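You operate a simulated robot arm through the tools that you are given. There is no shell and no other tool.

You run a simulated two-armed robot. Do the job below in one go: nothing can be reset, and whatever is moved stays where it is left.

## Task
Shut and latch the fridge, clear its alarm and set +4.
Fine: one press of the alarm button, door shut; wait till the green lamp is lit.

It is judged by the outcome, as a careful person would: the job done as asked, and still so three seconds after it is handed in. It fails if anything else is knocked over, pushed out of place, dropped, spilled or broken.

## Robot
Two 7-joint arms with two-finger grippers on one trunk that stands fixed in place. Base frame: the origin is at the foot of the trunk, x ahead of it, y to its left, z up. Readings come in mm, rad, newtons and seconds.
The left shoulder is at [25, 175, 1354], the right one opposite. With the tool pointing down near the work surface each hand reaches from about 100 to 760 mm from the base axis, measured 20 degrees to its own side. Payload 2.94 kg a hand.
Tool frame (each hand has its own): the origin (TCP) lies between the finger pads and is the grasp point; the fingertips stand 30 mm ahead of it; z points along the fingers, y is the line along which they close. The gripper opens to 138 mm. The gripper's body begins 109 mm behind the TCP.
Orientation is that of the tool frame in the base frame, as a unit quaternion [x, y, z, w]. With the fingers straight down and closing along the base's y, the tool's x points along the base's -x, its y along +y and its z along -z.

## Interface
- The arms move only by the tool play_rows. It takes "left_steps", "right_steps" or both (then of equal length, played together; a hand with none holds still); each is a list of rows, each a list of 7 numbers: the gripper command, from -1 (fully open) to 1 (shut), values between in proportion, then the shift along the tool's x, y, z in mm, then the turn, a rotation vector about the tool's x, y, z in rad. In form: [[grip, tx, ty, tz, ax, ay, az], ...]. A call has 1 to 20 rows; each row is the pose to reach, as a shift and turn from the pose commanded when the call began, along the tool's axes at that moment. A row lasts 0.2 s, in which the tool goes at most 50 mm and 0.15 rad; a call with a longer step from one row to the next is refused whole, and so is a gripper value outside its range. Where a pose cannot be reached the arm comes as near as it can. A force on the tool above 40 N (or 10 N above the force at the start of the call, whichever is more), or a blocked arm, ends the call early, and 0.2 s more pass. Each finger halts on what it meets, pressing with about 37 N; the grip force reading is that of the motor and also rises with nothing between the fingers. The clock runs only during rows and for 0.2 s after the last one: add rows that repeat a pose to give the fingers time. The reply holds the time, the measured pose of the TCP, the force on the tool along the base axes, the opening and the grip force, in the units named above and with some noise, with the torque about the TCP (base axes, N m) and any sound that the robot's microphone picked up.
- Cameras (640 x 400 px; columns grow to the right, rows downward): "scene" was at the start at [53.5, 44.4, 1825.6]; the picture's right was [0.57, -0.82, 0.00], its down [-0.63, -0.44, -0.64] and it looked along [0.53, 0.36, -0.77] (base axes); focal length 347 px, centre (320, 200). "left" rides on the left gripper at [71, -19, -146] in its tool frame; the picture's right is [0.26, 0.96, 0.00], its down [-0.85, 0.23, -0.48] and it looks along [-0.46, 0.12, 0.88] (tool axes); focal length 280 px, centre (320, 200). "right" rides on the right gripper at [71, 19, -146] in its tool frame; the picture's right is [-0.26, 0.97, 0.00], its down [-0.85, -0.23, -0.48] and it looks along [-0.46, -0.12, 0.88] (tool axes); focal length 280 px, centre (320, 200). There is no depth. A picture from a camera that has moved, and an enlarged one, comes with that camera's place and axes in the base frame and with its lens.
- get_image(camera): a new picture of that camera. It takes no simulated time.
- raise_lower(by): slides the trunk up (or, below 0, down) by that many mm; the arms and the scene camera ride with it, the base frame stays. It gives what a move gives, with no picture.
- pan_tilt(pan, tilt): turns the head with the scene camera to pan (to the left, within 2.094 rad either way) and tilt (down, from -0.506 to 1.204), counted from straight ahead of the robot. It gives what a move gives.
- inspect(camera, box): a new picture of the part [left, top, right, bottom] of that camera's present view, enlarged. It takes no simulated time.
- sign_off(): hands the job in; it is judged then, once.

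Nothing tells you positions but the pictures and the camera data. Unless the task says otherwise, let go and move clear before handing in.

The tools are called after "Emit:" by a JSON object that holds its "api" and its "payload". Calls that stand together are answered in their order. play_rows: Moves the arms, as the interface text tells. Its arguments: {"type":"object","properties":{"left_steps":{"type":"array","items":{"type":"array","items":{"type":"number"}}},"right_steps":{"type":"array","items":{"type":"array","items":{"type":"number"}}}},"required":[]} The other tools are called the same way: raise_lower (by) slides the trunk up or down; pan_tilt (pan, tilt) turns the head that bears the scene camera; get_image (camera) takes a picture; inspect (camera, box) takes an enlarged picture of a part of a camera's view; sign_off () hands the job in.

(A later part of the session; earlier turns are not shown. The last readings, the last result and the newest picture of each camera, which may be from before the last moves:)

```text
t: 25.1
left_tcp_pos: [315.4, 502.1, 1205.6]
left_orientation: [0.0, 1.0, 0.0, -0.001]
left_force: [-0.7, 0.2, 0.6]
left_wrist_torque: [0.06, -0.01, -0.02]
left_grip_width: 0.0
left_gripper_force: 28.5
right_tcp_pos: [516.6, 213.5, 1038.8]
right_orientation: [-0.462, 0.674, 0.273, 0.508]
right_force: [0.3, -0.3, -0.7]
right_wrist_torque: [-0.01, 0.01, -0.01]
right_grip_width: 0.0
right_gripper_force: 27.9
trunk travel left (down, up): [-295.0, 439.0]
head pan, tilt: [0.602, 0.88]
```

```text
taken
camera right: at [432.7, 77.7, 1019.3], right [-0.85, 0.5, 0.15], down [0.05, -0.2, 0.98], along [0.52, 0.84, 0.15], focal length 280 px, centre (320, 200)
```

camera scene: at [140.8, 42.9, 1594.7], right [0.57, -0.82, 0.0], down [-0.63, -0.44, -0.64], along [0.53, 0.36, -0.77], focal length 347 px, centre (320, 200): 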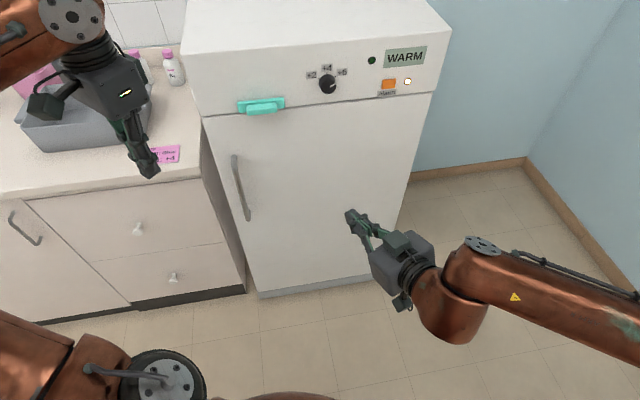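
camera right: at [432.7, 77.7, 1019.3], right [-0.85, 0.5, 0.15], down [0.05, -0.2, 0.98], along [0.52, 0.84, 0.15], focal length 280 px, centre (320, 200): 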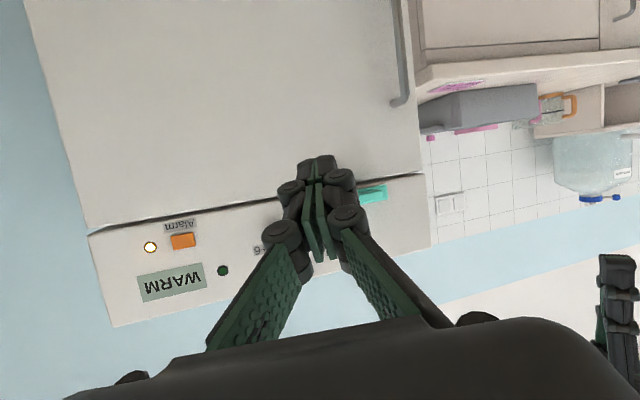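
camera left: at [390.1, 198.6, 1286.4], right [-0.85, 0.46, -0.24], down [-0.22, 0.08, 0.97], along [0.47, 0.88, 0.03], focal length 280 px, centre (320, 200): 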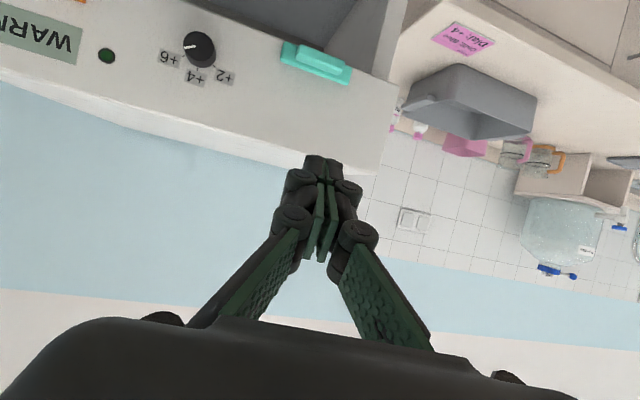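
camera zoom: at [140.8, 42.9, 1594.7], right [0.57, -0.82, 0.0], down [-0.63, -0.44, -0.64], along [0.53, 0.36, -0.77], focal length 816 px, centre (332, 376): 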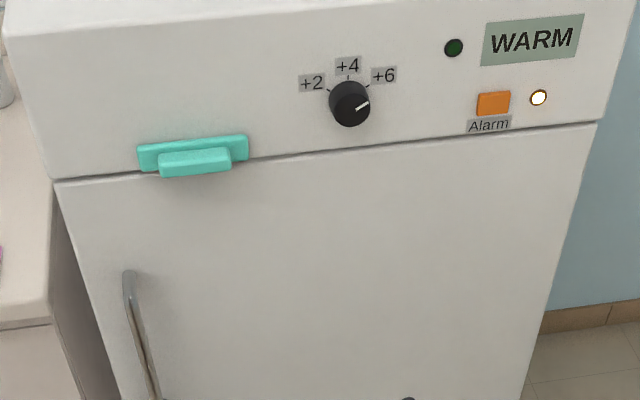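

The door stays shut by itself. I'll use this view to refine where the alarm button and the latch are.

Emit:
{"api": "inspect", "payload": {"camera": "right", "box": [80, 200, 280, 325]}}

Emit:
{"api": "inspect", "payload": {"camera": "right", "box": [340, 150, 440, 250]}}

Emit:
{"api": "inspect", "payload": {"camera": "scene", "box": [225, 85, 305, 125]}}

Emit:
{"api": "inspect", "payload": {"camera": "scene", "box": [295, 55, 365, 100]}}

Emit:
{"api": "inspect", "payload": {"camera": "scene", "box": [360, 40, 440, 100]}}

```text
3.20 times, centred on (180, 262) of right
camera zoom: at [432.7, 77.7, 1019.3], right [-0.85, 0.5, 0.15], down [0.05, -0.2, 0.98], along [0.52, 0.84, 0.15], focal length 897 px, centre (768, 0)
```

zoom: 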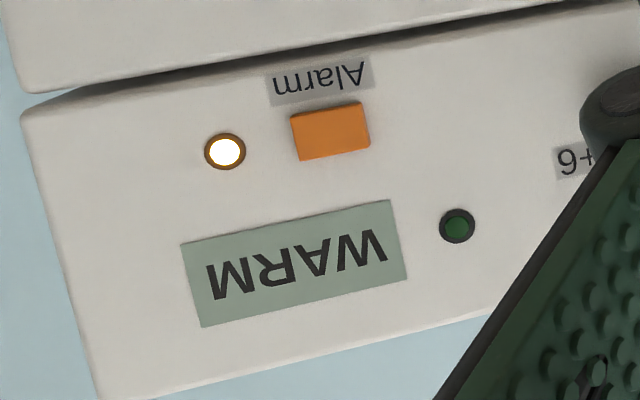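

```text
4.00 times, centred on (390, 200) of right
camera zoom: at [432.7, 77.7, 1019.3], right [-0.85, 0.5, 0.15], down [0.05, -0.2, 0.98], along [0.52, 0.84, 0.15], focal length 1122 px, centre (40, 200)
```

zoom: 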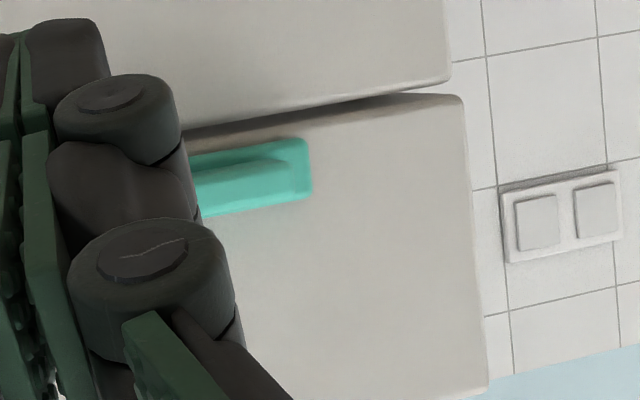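

```text
8.00 times, centred on (265, 105) of scene
camera zoom: at [140.8, 42.9, 1594.7], right [0.57, -0.82, 0.0], down [-0.63, -0.44, -0.64], along [0.53, 0.36, -0.77], focal length 2776 px, centre (760, 960)
```

zoom: 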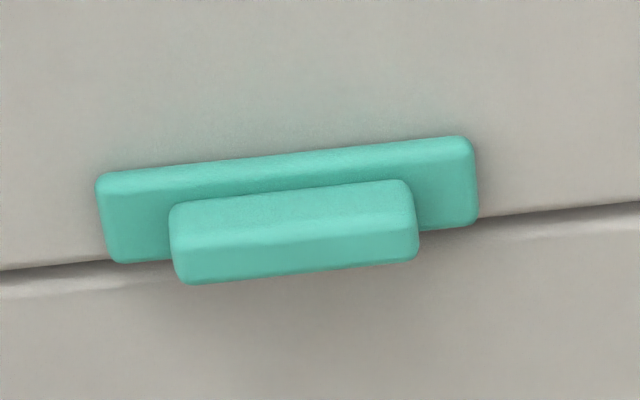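

```text
8.89 times, centred on (330, 78) of scene
camera zoom: at [140.8, 42.9, 1594.7], right [0.57, -0.82, 0.0], down [-0.63, -0.44, -0.64], along [0.53, 0.36, -0.77], focal length 3084 px, centre (231, 1289)
```

zoom: 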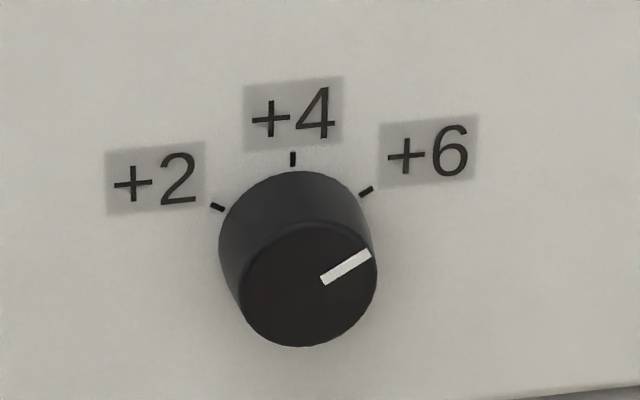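

```text
6.67 times, centred on (400, 70) of scene
camera zoom: at [140.8, 42.9, 1594.7], right [0.57, -0.82, 0.0], down [-0.63, -0.44, -0.64], along [0.53, 0.36, -0.77], focal length 2313 px, centre (-213, 1067)
```

zoom: 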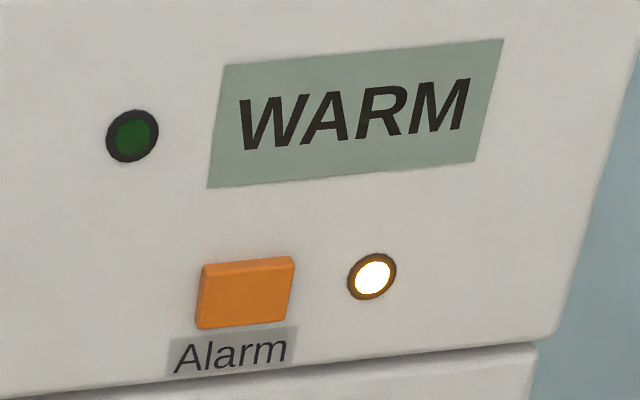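

Refined positions: panel normal at about 44.5°, latch grip bar near (632,546), top z≈1105, knob front (741,431,1142) and alarm button front (861,335,1122). The left hand, pitched down, will push the latch bar down from above. I'll move it in and pull the right hand back.

Emit:
{"api": "play_rows", "payload": {"left_steps": [[1, -25, -2.5, -7.5, 0, 0, -0.097], [1, -50, -5, -15, 0, 0, -0.194], [1, -75, -7.5, -22.5, 0, 0, -0.291], [1, -100, -10, -30, 0, 0, -0.388], [1, -125, -12.5, -37.5, 0, 0, -0.485], [1, -150, -15, -45, 0, 0, -0.582], [1, -175, -17.5, -52.5, 0, 0, -0.68], [1, -200, -20, -60, 0, 0, -0.777]], "right_steps": [[1, 6.5, -8, -15.7, 0, 0, 0], [1, 13, -15.9, -31.4, 0, 0, 0], [1, 19.4, -23.9, -47.1, 0, 0, 0], [1, 25.9, -31.8, -62.8, 0, 0, 0], [1, 32.4, -39.8, -78.5, 0, 0, 0], [1, 38.9, -47.7, -94.2, 0, 0, 0], [1, 45.4, -55.7, -109.9, 0, 0, 0], [1, 51.8, -63.6, -125.6, 0, 0, 0]]}}

Emit:
{"api": "get_image", "payload": {"camera": "scene"}}

```text
t: 26.9
left_tcp_pos: [518.5, 477.1, 1265.6]
left_orientation: [-0.379, 0.926, 0.0, -0.002]
left_force: [0.3, 0.1, 0.0]
left_wrist_torque: [0.03, 0.01, -0.02]
left_grip_width: 0.1
left_gripper_force: 28.1
right_tcp_pos: [521.6, 65.5, 1038.6]
right_orientation: [-0.461, 0.675, 0.273, 0.507]
right_force: [0.7, -0.5, 0.0]
right_wrist_torque: [0.03, -0.02, 0.02]
right_grip_width: 0.1
right_gripper_force: 28.1
trunk travel left (down, up): [-295.0, 439.0]
head pan, tilt: [0.602, 0.88]
```

```text
taken
camera scene: at [142.1, 42.4, 1594.4], right [0.57, -0.82, 0.0], down [-0.64, -0.44, -0.64], along [0.53, 0.36, -0.77], focal length 347 px, centre (320, 200)
```

scene: 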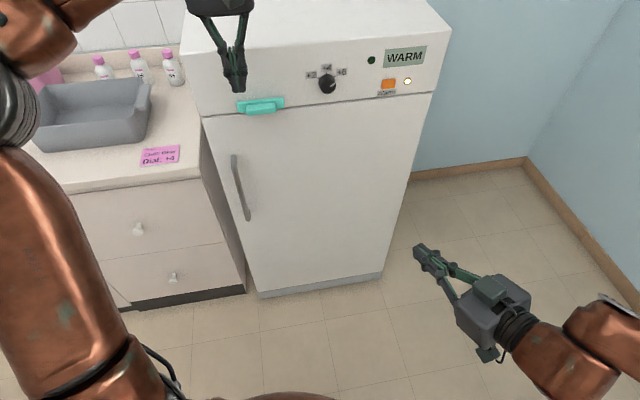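

Emit:
{"api": "play_rows", "payload": {"left_steps": [[1, -14, -5, 11, 0, -0.087, 0], [1, -28, -10, 22, 0, -0.175, 0], [1, -42, -15, 33, 0, -0.262, 0], [1, -56, -20, 44, 0, -0.349, 0], [1, -70, -25, 55, 0, -0.437, 0], [1, -84.4, -30.5, 65.6, 0, -0.524, 0], [1, -84.4, -30.5, 65.6, 0, -0.524, 0]]}}

Emit:
{"api": "get_image", "payload": {"camera": "left"}}

Emit:
{"api": "get_image", "payload": {"camera": "scene"}}

```text
t: 28.5
left_tcp_pos: [597.3, 519.2, 1198.6]
left_orientation: [-0.365, 0.894, 0.098, 0.239]
left_force: [0.7, -0.2, -0.5]
left_wrist_torque: [0.01, 0.01, -0.01]
left_grip_width: 0.1
left_gripper_force: 28.4
right_tcp_pos: [520.0, 66.6, 1039.0]
right_orientation: [-0.461, 0.675, 0.272, 0.507]
right_force: [0.0, -0.2, -0.6]
right_wrist_torque: [0.01, -0.02, 0.0]
right_grip_width: 0.2
right_gripper_force: 28.0
trunk travel left (down, up): [-295.0, 439.0]
head pan, tilt: [0.602, 0.88]
```

```text
taken
camera left: at [514.7, 409.4, 1289.2], right [-0.84, 0.53, -0.13], down [0.19, 0.51, 0.84], along [0.51, 0.68, -0.53], focal length 280 px, centre (320, 200)
```

left: 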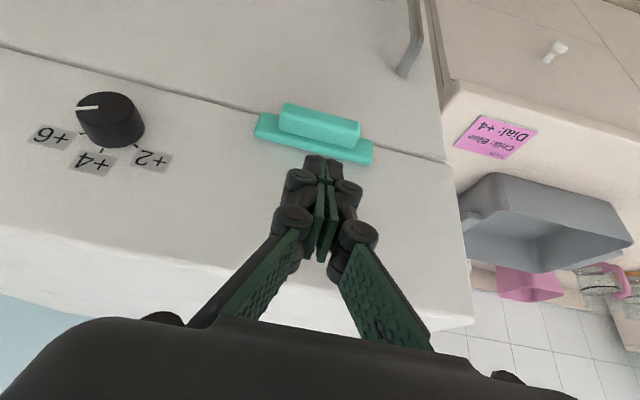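

```text
taken
camera scene: at [140.9, 43.7, 1594.6], right [0.57, -0.82, 0.0], down [-0.63, -0.44, -0.64], along [0.53, 0.36, -0.77], focal length 347 px, centre (320, 200)
```

scene: 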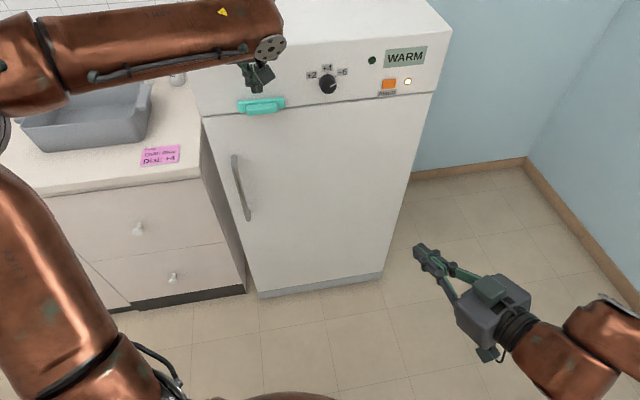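

The left fingertips are about 30 mm out from and 60 mm above the latch bar. I'll bring them over the bar, just above contact, and check.

Emit:
{"api": "play_rows", "payload": {"left_steps": [[1, -5.9, -2.5, 21.8, 0, 0, 0], [1, -11.7, -4.9, 43.6, 0, 0, 0], [1, -6.7, -4.9, 52.2, 0, 0, 0], [1, -2.7, -4.9, 59.2, 0, 0, 0], [1, -2.7, -4.9, 59.2, 0, 0, 0]]}}

Emit:
{"api": "inspect", "payload": {"camera": "left", "box": [220, 60, 460, 260]}}

Emit:
{"api": "inspect", "payload": {"camera": "scene", "box": [200, 40, 320, 130]}}

```text
t: 29.7
left_tcp_pos: [621.5, 537.6, 1150.2]
left_orientation: [-0.366, 0.894, 0.099, 0.238]
left_force: [-0.2, -0.6, 0.1]
left_wrist_torque: [0.0, 0.03, -0.03]
left_grip_width: 0.2
left_gripper_force: 28.3
right_tcp_pos: [519.5, 66.8, 1039.0]
right_orientation: [-0.462, 0.675, 0.272, 0.507]
right_force: [1.0, -0.3, 0.2]
right_wrist_torque: [0.01, -0.01, -0.01]
right_grip_width: 0.0
right_gripper_force: 28.5
trunk travel left (down, up): [-295.0, 439.0]
head pan, tilt: [0.602, 0.88]
```

```text
2.00 times, centred on (340, 160) of left
camera zoom: at [538.9, 428.4, 1240.6], right [-0.84, 0.53, -0.13], down [0.19, 0.51, 0.84], along [0.51, 0.68, -0.53], focal length 561 px, centre (280, 280)
```

zoom: 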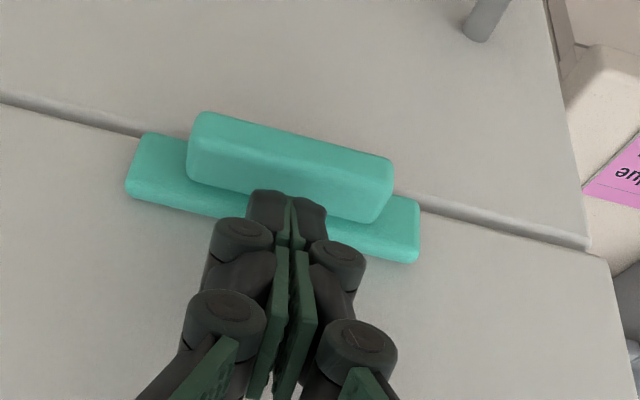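

```text
4.44 times, centred on (260, 85) of scene
camera zoom: at [141.1, 43.8, 1594.6], right [0.57, -0.82, 0.0], down [-0.63, -0.44, -0.64], along [0.53, 0.36, -0.77], focal length 1542 px, centre (587, 711)
```

zoom: 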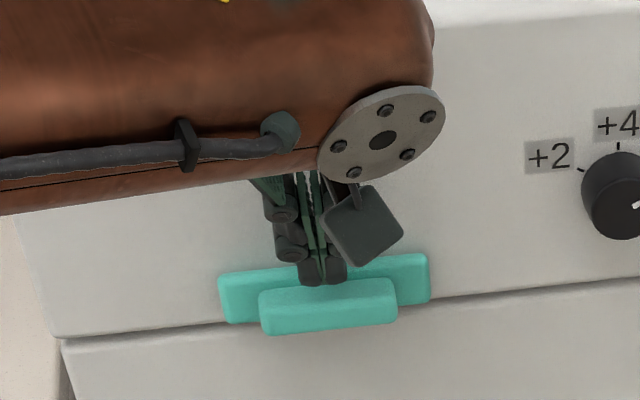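

The tip is centred over the bar. Now I'll press down slowly.

Emit:
{"api": "play_rows", "payload": {"left_steps": [[1, 0.4, 0, 6.7, 0, 0, 0], [1, 3.4, 0, 11.9, 0, 0, 0], [1, 6.4, 0, 17.1, 0, 0, 0], [1, 9.4, 0, 22.3, 0, 0, 0], [1, 12.4, 0, 27.4, 0, 0, 0], [1, 15.4, 0, 32.6, 0, 0, 0], [1, 18.4, 0, 37.8, 0, 0, 0]]}}

Emit:
{"api": "inspect", "payload": {"camera": "left", "box": [220, 60, 460, 260]}}

Emit:
{"api": "inspect", "payload": {"camera": "scene", "box": [200, 40, 320, 130]}}

```text
t: 30.7
left_tcp_pos: [627.9, 540.7, 1140.8]
left_orientation: [-0.363, 0.892, 0.098, 0.251]
left_force: [-4.6, 0.4, 16.6]
left_wrist_torque: [0.08, 0.11, 0.08]
left_grip_width: 5.8
left_gripper_force: 27.7
right_tcp_pos: [518.5, 66.3, 1039.8]
right_orientation: [-0.461, 0.674, 0.273, 0.508]
right_force: [0.6, 0.0, -0.6]
right_wrist_torque: [0.01, 0.01, -0.03]
right_grip_width: 0.2
right_gripper_force: 28.7
trunk travel left (down, up): [-295.0, 439.0]
head pan, tilt: [0.602, 0.88]
stopped in row 4 (left hand): the force on the tool passed its limit at 45 N (the readings are from after the stop); the commanded pose is now the measured one
```

```text
2.00 times, centred on (340, 160) of left
camera zoom: at [542.0, 430.2, 1227.3], right [-0.83, 0.53, -0.14], down [0.18, 0.5, 0.85], along [0.52, 0.68, -0.51], focal length 561 px, centre (280, 280)
```

zoom: 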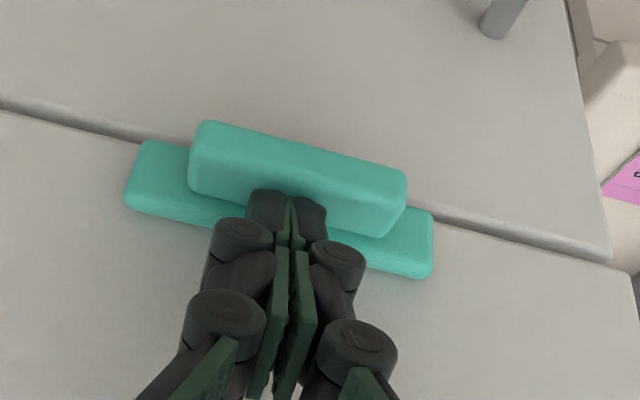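

```text
4.44 times, centred on (260, 85) of scene
camera zoom: at [139.6, 42.8, 1594.7], right [0.57, -0.82, 0.0], down [-0.63, -0.44, -0.64], along [0.53, 0.36, -0.77], focal length 1542 px, centre (587, 711)
```

zoom: 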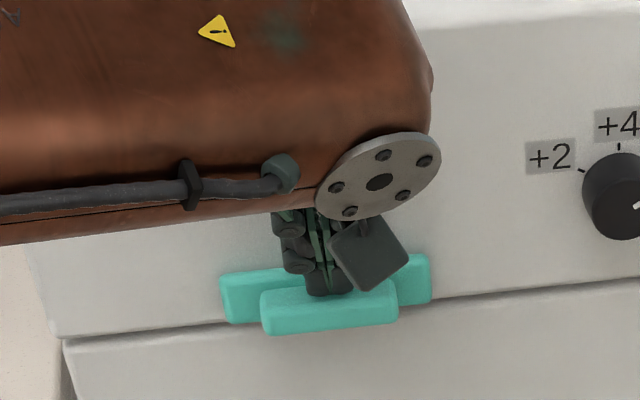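

The latch did not slide down under a central press. With the grip bar centred on the plate, it looks like a turn-latch, so I'll lift off, shift 28 mm to the bar's right end and press gently to see whether it rotates.

Emit:
{"api": "play_rows", "payload": {"left_steps": [[1, -7.8, 0, -12.8, 0, 0, 0], [1, -7.8, -28.1, -12.5, 0, 0, 0], [1, -3.6, -28.1, -5.7, 0, 0, 0], [1, 0.5, -28, 1.2, 0, 0, 0], [1, 3.6, -28, 6.3, 0, 0, 0], [1, 6.7, -28, 11.4, 0, 0, 0], [1, 9.8, -28, 16.6, 0, 0, 0]]}}

Emit:
{"api": "inspect", "payload": {"camera": "left", "box": [220, 60, 460, 260]}}

Emit:
{"api": "inspect", "payload": {"camera": "scene", "box": [200, 40, 320, 130]}}

```text
t: 32.0
left_tcp_pos: [649.8, 522.1, 1139.4]
left_orientation: [-0.363, 0.889, 0.1, 0.259]
left_force: [-6.2, 3.3, 14.9]
left_wrist_torque: [0.2, 0.23, 0.07]
left_grip_width: 0.1
left_gripper_force: 28.7
right_tcp_pos: [519.3, 66.6, 1038.6]
right_orientation: [-0.462, 0.674, 0.273, 0.508]
right_force: [1.1, -0.4, 0.7]
right_wrist_torque: [0.02, 0.01, 0.0]
right_grip_width: 0.2
right_gripper_force: 28.3
trunk travel left (down, up): [-295.0, 439.0]
head pan, tilt: [0.602, 0.88]
stopped in row 6 (left hand): the force on the tool passed its limit at 44 N (the readings are from after the stop); the commanded pose is now the measured one
```

```text
2.00 times, centred on (340, 160) of left
camera zoom: at [563.6, 411.6, 1225.0], right [-0.83, 0.53, -0.15], down [0.17, 0.5, 0.85], along [0.53, 0.68, -0.5], focal length 561 px, centre (280, 280)
```

zoom: 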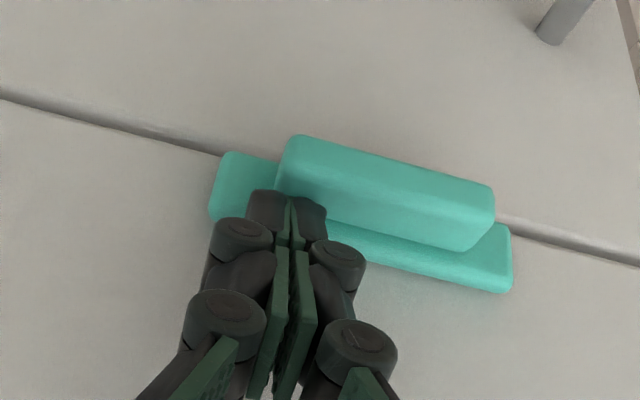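

```text
4.44 times, centred on (260, 85) of scene
camera zoom: at [139.6, 42.8, 1594.7], right [0.57, -0.82, 0.0], down [-0.63, -0.44, -0.64], along [0.53, 0.36, -0.77], focal length 1542 px, centre (587, 711)
```

zoom: 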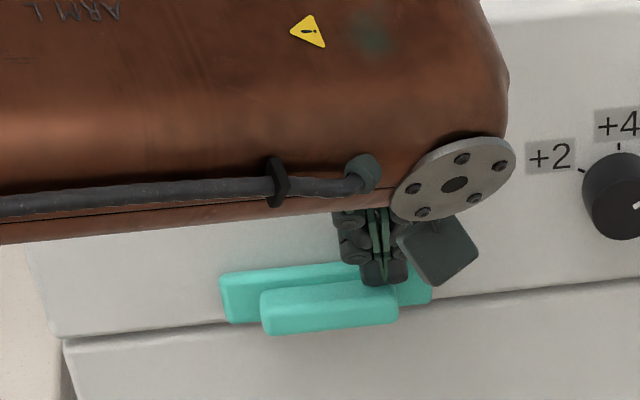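

No rotation that way. I'll lift and try the left end of the bar instead, which would turn it counter-clockwise.

Emit:
{"api": "play_rows", "payload": {"left_steps": [[1, -7.8, 0, -12.8, 0, 0, 0], [1, -7.2, 28, -14.3, 0, 0, 0], [1, -6.6, 56, -15.8, 0, 0, 0], [1, -2.4, 56, -9, 0, 0, 0], [1, 1.7, 56, -2.2, 0, 0, 0], [1, 4.8, 56, 3, 0, 0, 0], [1, 7.9, 56, 8, 0, 0, 0], [1, 11, 56, 13.2, 0, 0, 0]]}}

Emit:
{"api": "inspect", "payload": {"camera": "left", "box": [220, 60, 460, 260]}}

Emit:
{"api": "inspect", "payload": {"camera": "scene", "box": [200, 40, 320, 130]}}

```text
t: 33.8
left_tcp_pos: [608.8, 561.6, 1116.1]
left_orientation: [-0.365, 0.89, 0.099, 0.255]
left_force: [-8.0, 0.9, 0.8]
left_wrist_torque: [0.01, 0.13, 0.08]
left_grip_width: 0.0
left_gripper_force: 28.5
right_tcp_pos: [519.6, 67.6, 1040.0]
right_orientation: [-0.462, 0.675, 0.272, 0.507]
right_force: [-0.4, -0.4, -0.3]
right_wrist_torque: [-0.02, -0.01, 0.03]
right_grip_width: 0.3
right_gripper_force: 28.0
trunk travel left (down, up): [-295.0, 439.0]
head pan, tilt: [0.602, 0.88]
```

```text
2.00 times, centred on (340, 160) of left
camera zoom: at [522.4, 452.1, 1203.5], right [-0.83, 0.53, -0.15], down [0.17, 0.5, 0.85], along [0.53, 0.68, -0.51], focal length 561 px, centre (280, 280)
```

zoom: 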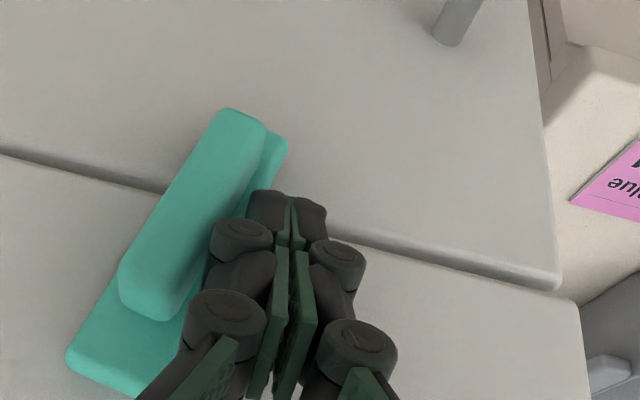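

```text
4.44 times, centred on (260, 85) of scene
camera zoom: at [140.0, 44.3, 1594.6], right [0.57, -0.82, 0.0], down [-0.63, -0.44, -0.64], along [0.53, 0.36, -0.77], focal length 1542 px, centre (587, 711)
```

zoom: 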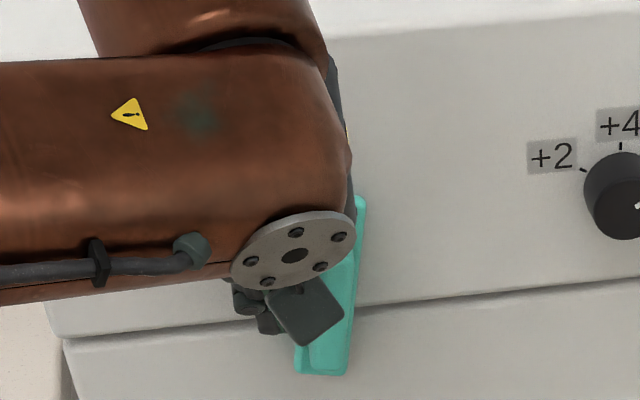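

The latch turns counter-clockwise, so it is a turn-latch, now rotated about 75°. I'll move the finger lower and push the bottom end to the right to finish the turn.

Emit:
{"api": "play_rows", "payload": {"left_steps": [[1, 4.3, 0, -2.6, 0, 0, 0], [1, 8.5, 0.1, 4.2, 0, 0, 0], [1, 12.2, 0.2, 10.1, 0, 0, 0], [1, 12.2, -4, 10.1, 0, 0, 0], [1, 12.2, -7, 10.1, 0, 0, 0], [1, 12.2, -10, 10.1, 0, 0, 0], [1, 12.2, -13, 10.1, 0, 0, 0]]}}

Emit:
{"api": "inspect", "payload": {"camera": "left", "box": [220, 60, 460, 260]}}

Emit:
{"api": "inspect", "payload": {"camera": "scene", "box": [200, 40, 320, 130]}}

```text
t: 35.0
left_tcp_pos: [605.5, 558.3, 1103.8]
left_orientation: [-0.368, 0.888, 0.107, 0.253]
left_force: [-34.4, 19.6, 16.3]
left_wrist_torque: [-0.08, -0.34, -0.04]
left_grip_width: 0.0
left_gripper_force: 28.5
right_tcp_pos: [517.6, 65.3, 1041.1]
right_orientation: [-0.461, 0.675, 0.271, 0.509]
right_force: [0.7, 0.1, 0.6]
right_wrist_torque: [0.0, 0.0, 0.03]
right_grip_width: 0.0
right_gripper_force: 28.0
trunk travel left (down, up): [-295.0, 439.0]
head pan, tilt: [0.602, 0.88]
stopped in row 6 (left hand): the force on the tool passed its limit at 42 N (the readings are from after the stop); the commanded pose is now the measured one
```

```text
2.00 times, centred on (340, 160) of left
camera zoom: at [521.6, 446.0, 1189.8], right [-0.84, 0.52, -0.13], down [0.17, 0.49, 0.85], along [0.51, 0.7, -0.5], focal length 561 px, centre (280, 280)
```

zoom: 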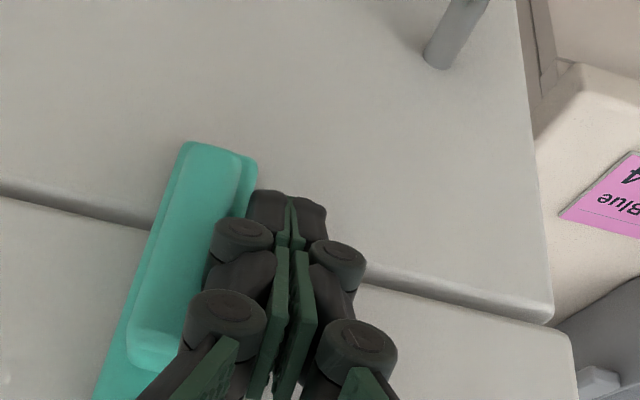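

```text
4.44 times, centred on (260, 85) of scene
camera zoom: at [134.8, 44.3, 1595.3], right [0.57, -0.82, 0.0], down [-0.63, -0.44, -0.64], along [0.53, 0.36, -0.77], focal length 1542 px, centre (587, 711)
```

zoom: 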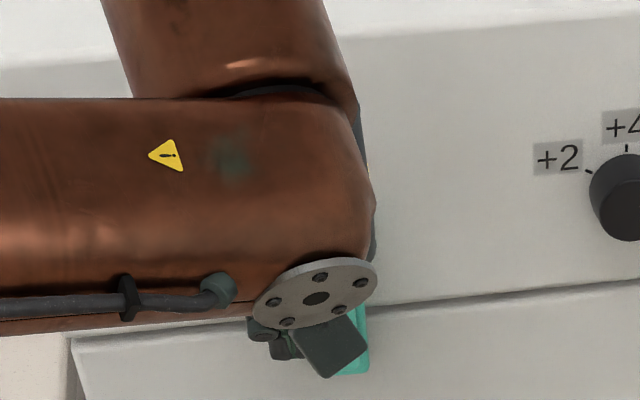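

That looks like the end stop. I'll back the finger away to the left and out, then check the latch.

Emit:
{"api": "play_rows", "payload": {"left_steps": [[1, 0, 8, 0, 0, 0, 0], [1, 17, 12, -11, 0, 0, 0], [1, 51, 12, -32, 0, 0, 0], [1, 85, 12, -53, 0, 0, 0], [1, 85, 30, -93, 0, 0, 0], [1, 85, 50, -133, 0, 0, 0], [1, 85, 70, -173, 0, 0, 0]]}}

Emit:
{"api": "get_image", "payload": {"camera": "scene"}}

Emit:
{"api": "inspect", "payload": {"camera": "scene", "box": [200, 40, 320, 130]}}

Emit:
{"api": "get_image", "payload": {"camera": "left"}}

```text
t: 36.6
left_tcp_pos: [443.3, 487.0, 1207.7]
left_orientation: [-0.365, 0.889, 0.104, 0.255]
left_force: [0.1, -1.2, 0.3]
left_wrist_torque: [0.06, -0.05, 0.02]
left_grip_width: 0.0
left_gripper_force: 29.0
right_tcp_pos: [517.8, 63.2, 1042.0]
right_orientation: [-0.461, 0.674, 0.272, 0.509]
right_force: [-1.4, -0.8, 0.9]
right_wrist_torque: [0.03, 0.0, -0.03]
right_grip_width: 0.0
right_gripper_force: 28.5
trunk travel left (down, up): [-295.0, 439.0]
head pan, tilt: [0.602, 0.88]
```

```text
taken
camera scene: at [136.7, 40.4, 1595.4], right [0.57, -0.82, 0.0], down [-0.63, -0.43, -0.64], along [0.53, 0.36, -0.77], focal length 347 px, centre (320, 200)
```

scene: 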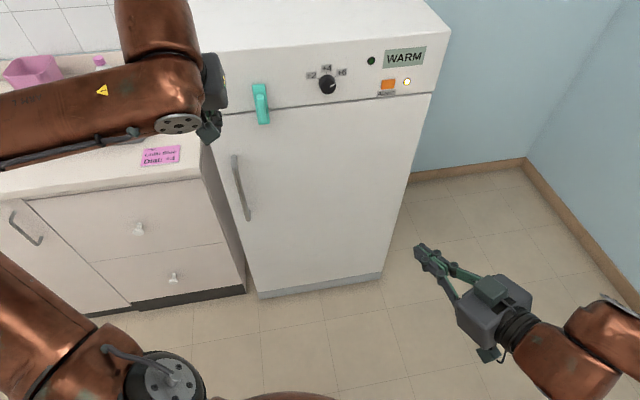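

```text
4.44 times, centred on (260, 85) of scene
camera zoom: at [136.7, 40.4, 1595.4], right [0.57, -0.82, 0.0], down [-0.63, -0.43, -0.64], along [0.53, 0.36, -0.77], focal length 1542 px, centre (587, 711)
```

zoom: 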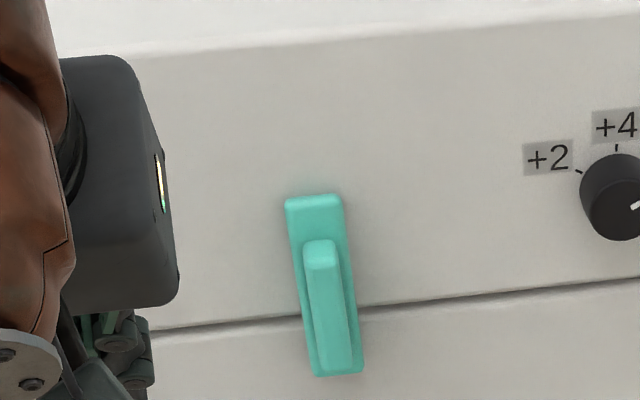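

```text
taken
camera left: at [358.8, 375.6, 1292.9], right [-0.84, 0.53, -0.14], down [0.17, 0.49, 0.85], along [0.52, 0.69, -0.5], focal length 280 px, centre (320, 200)
```

left: 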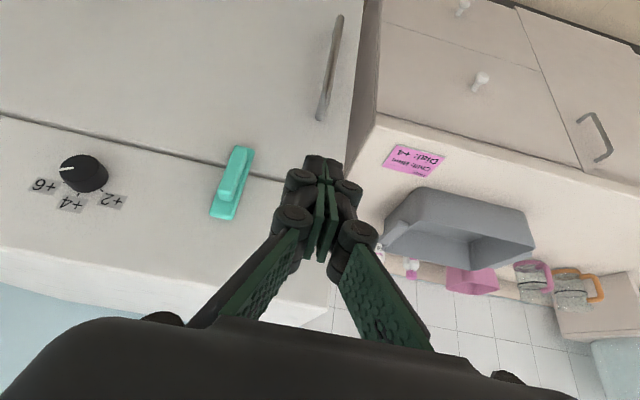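

The latch bar now stands vertical across the seam, so the door is shut and latched. Next is the dial: I'll bring the left hand level in front of the knob with the fingers half open, and move the right hand further away.

Emit:
{"api": "play_rows", "payload": {"left_steps": [[0, -3.5, -24.8, 10, 0, -0.101, 0], [0, -6.9, -49.6, 19.9, 0, -0.202, 0], [0, -10.4, -74.5, 29.9, 0, -0.303, 0], [0, -13.8, -99.3, 39.8, 0, -0.404, 0], [0, -17.3, -124.1, 49.8, 0, -0.505, 0], [0, -20.7, -148.9, 59.8, 0, -0.606, 0], [0, -24.2, -173.7, 69.7, 0, -0.707, 0], [0, -27.6, -198.6, 79.7, 0, -0.808, 0], [0, -31.1, -223.4, 89.6, 0, -0.91, 0], [0, -34.5, -248.2, 99.6, 0, -1.0105, 0]], "right_steps": [[1, 5.2, -6.4, -12.6, 0, 0, 0], [1, 10.4, -12.7, -25.1, 0, 0, 0], [1, 15.5, -19.1, -37.7, 0, 0, 0], [1, 20.7, -25.4, -50.2, 0, 0, 0], [1, 25.9, -31.8, -62.8, 0, 0, 0], [1, 31.1, -38.2, -75.4, 0, 0, 0], [1, 36.3, -44.5, -87.9, 0, 0, 0], [1, 41.4, -50.9, -100.5, 0, 0, 0], [1, 46.6, -57.2, -113, 0, 0, 0], [1, 51.8, -63.6, -125.6, 0, 0, 0]]}}

Emit:
{"api": "get_image", "payload": {"camera": "scene"}}

Emit:
{"api": "get_image", "payload": {"camera": "left"}}

```text
t: 38.8
left_tcp_pos: [674.9, 379.8, 1141.9]
left_orientation: [-0.271, 0.655, 0.267, 0.653]
left_force: [0.0, 0.0, 0.5]
left_wrist_torque: [0.02, -0.03, 0.01]
left_grip_width: 68.9
left_gripper_force: 0.0
left hand out of reach, approached as far as the arm can: row 10
right_tcp_pos: [520.2, -84.0, 1039.3]
right_orientation: [-0.461, 0.676, 0.272, 0.507]
right_force: [0.5, 0.4, 0.2]
right_wrist_torque: [-0.01, 0.02, 0.02]
right_grip_width: 0.0
right_gripper_force: 28.4
trunk travel left (down, up): [-295.0, 439.0]
head pan, tilt: [0.602, 0.88]
```

```text
taken
camera scene: at [142.4, 44.8, 1594.3], right [0.57, -0.82, 0.0], down [-0.64, -0.44, -0.64], along [0.52, 0.36, -0.77], focal length 347 px, centre (320, 200)
```

scene: 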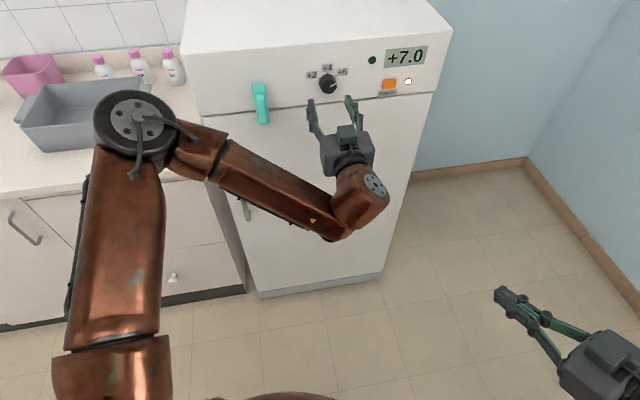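

```text
taken
camera left: at [583.5, 262.6, 1072.7], right [-0.68, 0.69, -0.27], down [-0.5, -0.16, 0.85], along [0.54, 0.71, 0.45], focal length 280 px, centre (320, 200)
```

left: 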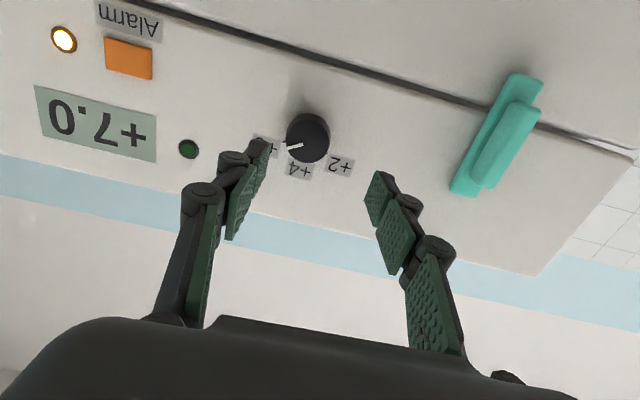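

Reached almost exactly: the hand is level, heading 44.7°, and the display now reads +7.0. I'll zoom in to align with the knob.

Emit:
{"api": "inspect", "payload": {"camera": "left", "box": [230, 90, 390, 190]}}

Emit:
{"api": "inspect", "payload": {"camera": "scene", "box": [290, 40, 440, 140]}}

```text
4.00 times, centred on (310, 140) of left
camera zoom: at [583.5, 262.6, 1072.7], right [-0.68, 0.69, -0.27], down [-0.5, -0.16, 0.85], along [0.54, 0.71, 0.45], focal length 1122 px, centre (360, 440)
```

zoom: 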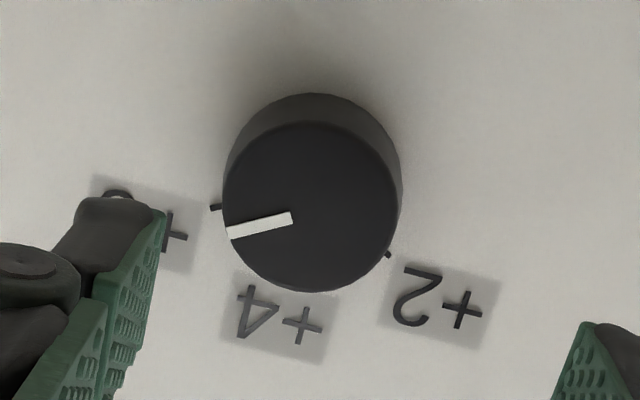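

```text
4.00 times, centred on (365, 90) of scene
camera zoom: at [142.4, 44.8, 1594.3], right [0.57, -0.82, 0.0], down [-0.64, -0.44, -0.64], along [0.52, 0.36, -0.77], focal length 1388 px, centre (140, 640)
```

zoom: 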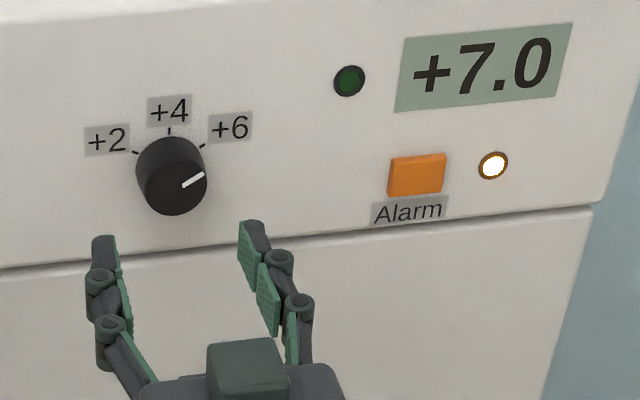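

The knob centre sits about 11 mm to the right of the tool axis and about 1 mm low. I'll align the hand and pre-roll it +0.5 rad so that the turn ends near the middle of the wrist range.

Emit:
{"api": "play_rows", "payload": {"left_steps": [[0, 0.3, -3.6, 5, 0, 0, 0.13], [0, 0.6, -7.2, 10, 0, 0, 0.26], [0, 0.9, -10.8, 15, 0, 0, 0.39], [0, 0.9, -10.8, 20, 0, 0, 0.52], [0, 0.9, -10.8, 20, 0, 0, 0.52]]}}

Emit:
{"api": "get_image", "payload": {"camera": "left"}}

Emit:
{"api": "inspect", "payload": {"camera": "scene", "box": [290, 40, 440, 140]}}

```text
t: 40.0
left_tcp_pos: [690.4, 390.5, 1144.2]
left_orientation: [-0.091, 0.704, 0.426, 0.562]
left_force: [-0.1, 0.6, 0.0]
left_wrist_torque: [0.0, 0.0, 0.01]
left_grip_width: 69.0
left_gripper_force: 0.0
left hand out of reach, approached as far as the arm can: row 2, 3, 4, 5
right_tcp_pos: [520.3, -83.6, 1039.2]
right_orientation: [-0.461, 0.675, 0.272, 0.507]
right_force: [-0.1, -0.6, 0.5]
right_wrist_torque: [0.02, -0.01, 0.0]
right_grip_width: 0.0
right_gripper_force: 27.9
trunk travel left (down, up): [-295.0, 439.0]
head pan, tilt: [0.602, 0.88]
```

```text
taken
camera left: at [572.8, 299.8, 1073.7], right [-0.68, 0.69, 0.25], down [-0.18, -0.49, 0.85], along [0.71, 0.53, 0.45], focal length 280 px, centre (320, 200)
```

left: 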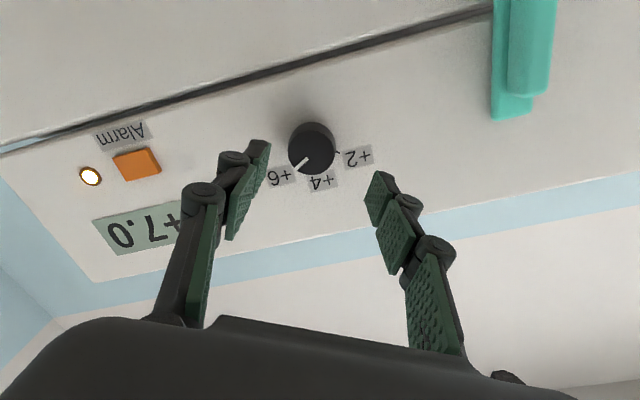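

```text
4.00 times, centred on (365, 90) of scene
camera zoom: at [141.3, 43.7, 1594.5], right [0.57, -0.82, 0.0], down [-0.63, -0.44, -0.64], along [0.53, 0.36, -0.77], focal length 1388 px, centre (140, 640)
```

zoom: 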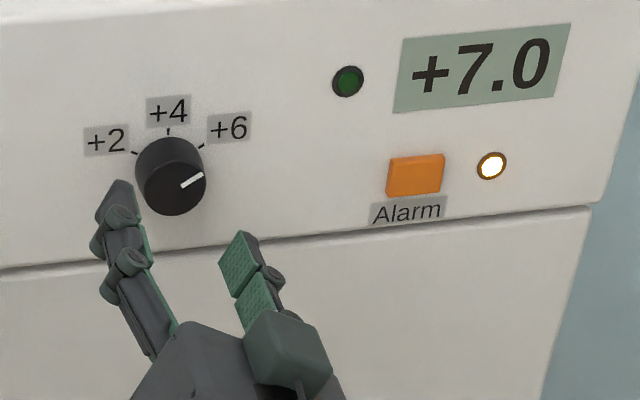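

The hand is slightly short in the sideways direction at this depth. Moving forward should ease the wrist bend, so I'll advance to just in front of the knob and re-measure.

Emit:
{"api": "play_rows", "payload": {"left_steps": [[0, -0.4, -2.7, 8, 0, 0, 0], [0, -0.7, -5.3, 16, 0, 0, 0], [0, -1.1, -8, 23.9, 0, 0, 0], [0, -1.1, -8, 23.9, 0, 0, 0]]}}

Emit:
{"api": "inspect", "payload": {"camera": "left", "box": [200, 90, 440, 240]}}

Emit:
{"api": "inspect", "payload": {"camera": "scene", "box": [290, 40, 440, 140]}}

```text
t: 41.0
left_tcp_pos: [710.3, 405.8, 1143.5]
left_orientation: [-0.09, 0.704, 0.425, 0.562]
left_force: [0.1, -0.2, -0.7]
left_wrist_torque: [0.0, 0.0, -0.01]
left_grip_width: 69.1
left_gripper_force: 0.1
left hand out of reach, approached as far as the arm can: row 2, 3, 4
right_tcp_pos: [519.8, -83.7, 1038.8]
right_orientation: [-0.461, 0.675, 0.272, 0.507]
right_force: [-0.4, -0.3, 0.1]
right_wrist_torque: [0.0, -0.03, -0.01]
right_grip_width: 0.0
right_gripper_force: 28.7
trunk travel left (down, up): [-295.0, 439.0]
head pan, tilt: [0.602, 0.88]
```

```text
2.67 times, centred on (320, 165) of left
camera zoom: at [592.2, 315.5, 1073.0], right [-0.68, 0.69, 0.25], down [-0.18, -0.49, 0.85], along [0.71, 0.53, 0.45], focal length 748 px, centre (320, 293)
```

zoom: 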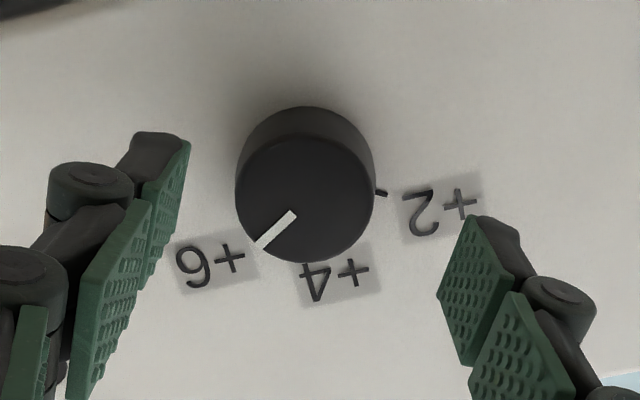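

```text
4.00 times, centred on (365, 90) of scene
camera zoom: at [141.1, 43.7, 1594.6], right [0.57, -0.82, 0.0], down [-0.63, -0.44, -0.64], along [0.53, 0.36, -0.77], focal length 1388 px, centre (140, 640)
```

zoom: 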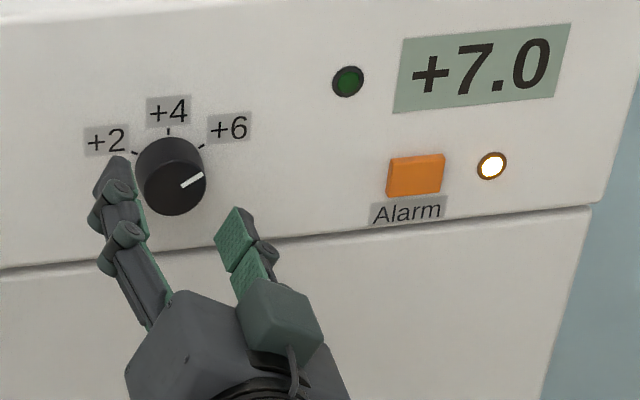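

Emit:
{"api": "play_rows", "payload": {"left_steps": [[0, -0.4, -1.5, 8, 0, 0, 0], [0, -0.8, -3, 16, 0, 0, 0], [0, -1, -3.8, 20, 0, 0, 0], [0, -1, -3.8, 24, 0, 0, 0], [0, -1, -3.8, 24, 0, 0, 0]]}}

Emit:
{"api": "inspect", "payload": {"camera": "left", "box": [200, 90, 440, 240]}}

Emit:
{"api": "inspect", "payload": {"camera": "scene", "box": [290, 40, 440, 140]}}

```text
t: 42.2
left_tcp_pos: [726.9, 421.9, 1143.8]
left_orientation: [-0.091, 0.704, 0.425, 0.562]
left_force: [0.9, -0.8, -0.5]
left_wrist_torque: [0.01, 0.0, 0.06]
left_grip_width: 68.8
left_gripper_force: 0.0
left hand out of reach, approached as far as the arm can: row 2, 3, 4, 5
right_tcp_pos: [519.1, -84.0, 1038.8]
right_orientation: [-0.461, 0.676, 0.272, 0.507]
right_force: [0.1, 0.8, -0.5]
right_wrist_torque: [0.05, -0.02, 0.0]
right_grip_width: 0.0
right_gripper_force: 28.2
trunk travel left (down, up): [-295.0, 439.0]
head pan, tilt: [0.602, 0.88]
```

```text
2.67 times, centred on (320, 165) of left
camera zoom: at [609.3, 331.6, 1073.1], right [-0.68, 0.69, 0.25], down [-0.18, -0.49, 0.85], along [0.71, 0.53, 0.45], focal length 748 px, centre (320, 293)
```

zoom: 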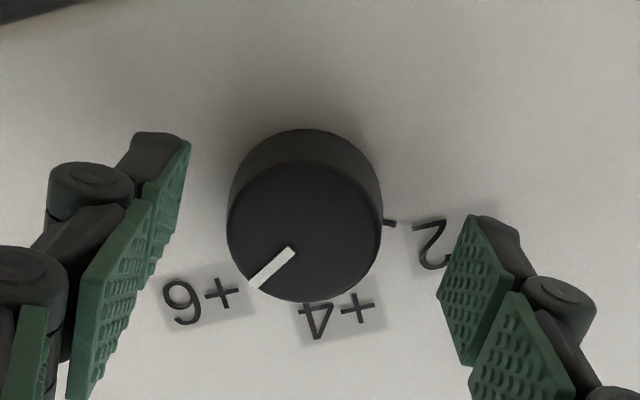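

```text
4.00 times, centred on (365, 90) of scene
camera zoom: at [141.2, 43.7, 1594.6], right [0.57, -0.82, 0.0], down [-0.63, -0.44, -0.64], along [0.53, 0.36, -0.77], focal length 1388 px, centre (140, 640)
```

zoom: 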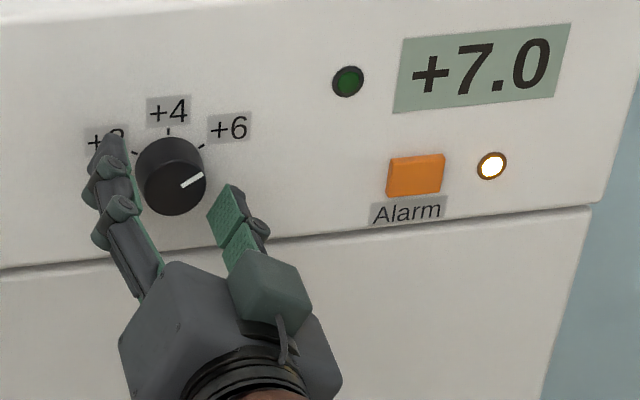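

The fingertips are around the knob with no contact, about 4 mm off-centre, which is acceptable. I'll close the grip on the knob.

Emit:
{"api": "play_rows", "payload": {"left_steps": [[0.3, 0, 0, 0, 0, 0, 0], [0.5, 0, 0, 0, 0, 0, 0], [1, 0, 0, 0, 0, 0, 0], [1, 0, 0, 0, 0, 0, 0], [1, 0, 0, 0, 0, 0, 0]]}}

Emit:
{"api": "inspect", "payload": {"camera": "left", "box": [200, 90, 440, 240]}}

Emit:
{"api": "inspect", "payload": {"camera": "scene", "box": [290, 40, 440, 140]}}

```text
t: 43.4
left_tcp_pos: [729.6, 420.2, 1142.1]
left_orientation: [-0.089, 0.705, 0.423, 0.562]
left_force: [7.6, -7.6, -8.1]
left_wrist_torque: [-0.22, 0.1, -0.66]
left_grip_width: 37.6
left_gripper_force: 44.9
right_tcp_pos: [521.5, -85.0, 1036.6]
right_orientation: [-0.46, 0.675, 0.273, 0.508]
right_force: [0.0, 0.4, 0.4]
right_wrist_torque: [-0.02, -0.01, -0.01]
right_grip_width: 0.0
right_gripper_force: 28.4
trunk travel left (down, up): [-295.0, 439.0]
head pan, tilt: [0.602, 0.88]
```

```text
2.67 times, centred on (320, 165) of left
camera zoom: at [610.9, 329.7, 1071.7], right [-0.67, 0.69, 0.25], down [-0.18, -0.49, 0.86], along [0.72, 0.53, 0.45], focal length 748 px, centre (320, 293)
```

zoom: 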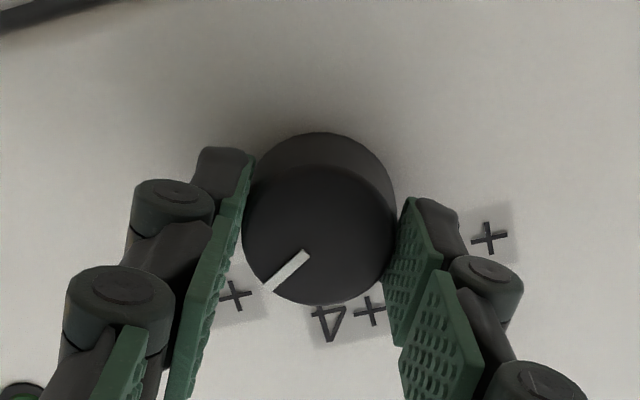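

```text
4.00 times, centred on (365, 90) of scene
camera zoom: at [143.5, 42.8, 1594.3], right [0.57, -0.82, 0.0], down [-0.64, -0.44, -0.64], along [0.52, 0.36, -0.77], focal length 1388 px, centre (140, 640)
```

zoom: 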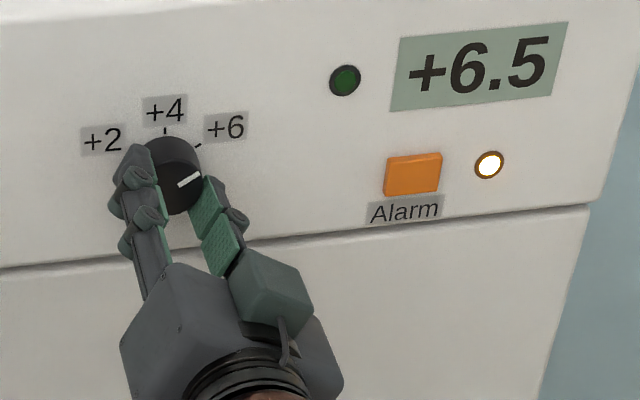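

The knob is gripped at 37.6 mm, and the display has dropped to +6.5. I'll now turn it 60° counter-clockwise to +4.

Emit:
{"api": "play_rows", "payload": {"left_steps": [[1, 0.5, 0, 0, 0, 0, -0.131], [1, 1.0, -0.1, 0, 0, 0, -0.262], [1, 1.5, -0.3, 0, 0, 0, -0.393], [1, 1.9, -0.5, 0, 0, 0, -0.524], [1, 2.3, -0.8, 0, 0, 0, -0.654], [1, 2.7, -1.1, 0, 0, 0, -0.785], [1, 3.0, -1.5, 0, 0, 0, -0.916], [1, 3.3, -1.9, 0, 0, 0, -1.047], [1, 3.3, -1.9, 0, 0, 0, -1.047]]}}

Emit:
{"api": "inspect", "payload": {"camera": "left", "box": [200, 90, 440, 240]}}

Emit:
{"api": "inspect", "payload": {"camera": "scene", "box": [290, 40, 440, 140]}}

```text
t: 45.4
left_tcp_pos: [730.6, 417.7, 1141.0]
left_orientation: [-0.43, 0.563, 0.087, 0.701]
left_force: [32.5, -5.6, 20.2]
left_wrist_torque: [0.29, -0.27, -0.68]
left_grip_width: 37.7
left_gripper_force: 44.7
right_tcp_pos: [523.0, -86.5, 1036.5]
right_orientation: [-0.459, 0.676, 0.273, 0.507]
right_force: [-1.1, -0.7, -0.5]
right_wrist_torque: [0.02, 0.0, -0.02]
right_grip_width: 0.0
right_gripper_force: 28.4
trunk travel left (down, up): [-295.0, 439.0]
head pan, tilt: [0.602, 0.88]
```

```text
2.67 times, centred on (320, 165) of left
camera zoom: at [661.4, 278.4, 1090.0], right [-0.49, 0.5, -0.71], down [-0.78, 0.12, 0.62], along [0.39, 0.86, 0.33], focal length 748 px, centre (320, 293)
```

zoom: 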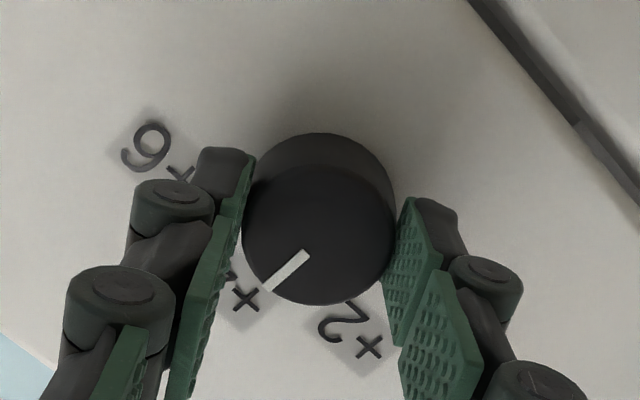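

```text
4.00 times, centred on (365, 90) of scene
camera zoom: at [155.3, 40.7, 1594.6], right [0.57, -0.82, -0.01], down [-0.64, -0.43, -0.63], along [0.52, 0.36, -0.77], focal length 1388 px, centre (140, 640)
```

zoom: 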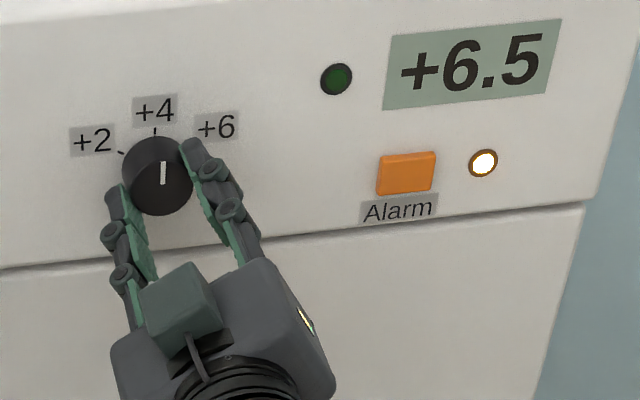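

The pointer is now up at +4. I'll check it closely before letting go.

Emit:
{"api": "inspect", "payload": {"camera": "scene", "box": [300, 55, 360, 100]}}

```text
8.89 times, centred on (330, 78) of scene
camera zoom: at [155.3, 40.7, 1594.6], right [0.57, -0.82, -0.01], down [-0.64, -0.43, -0.63], along [0.52, 0.36, -0.77], focal length 3084 px, centre (231, 1289)
```

zoom: 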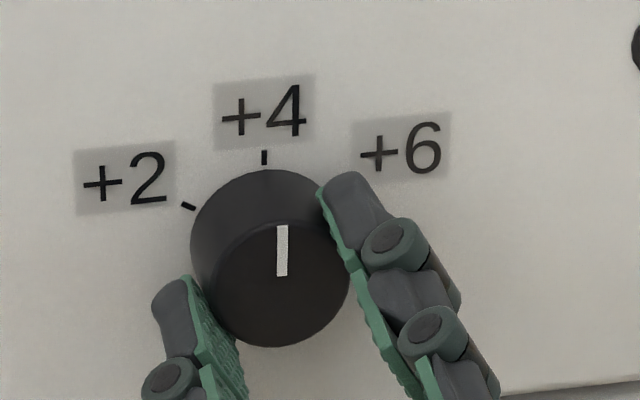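

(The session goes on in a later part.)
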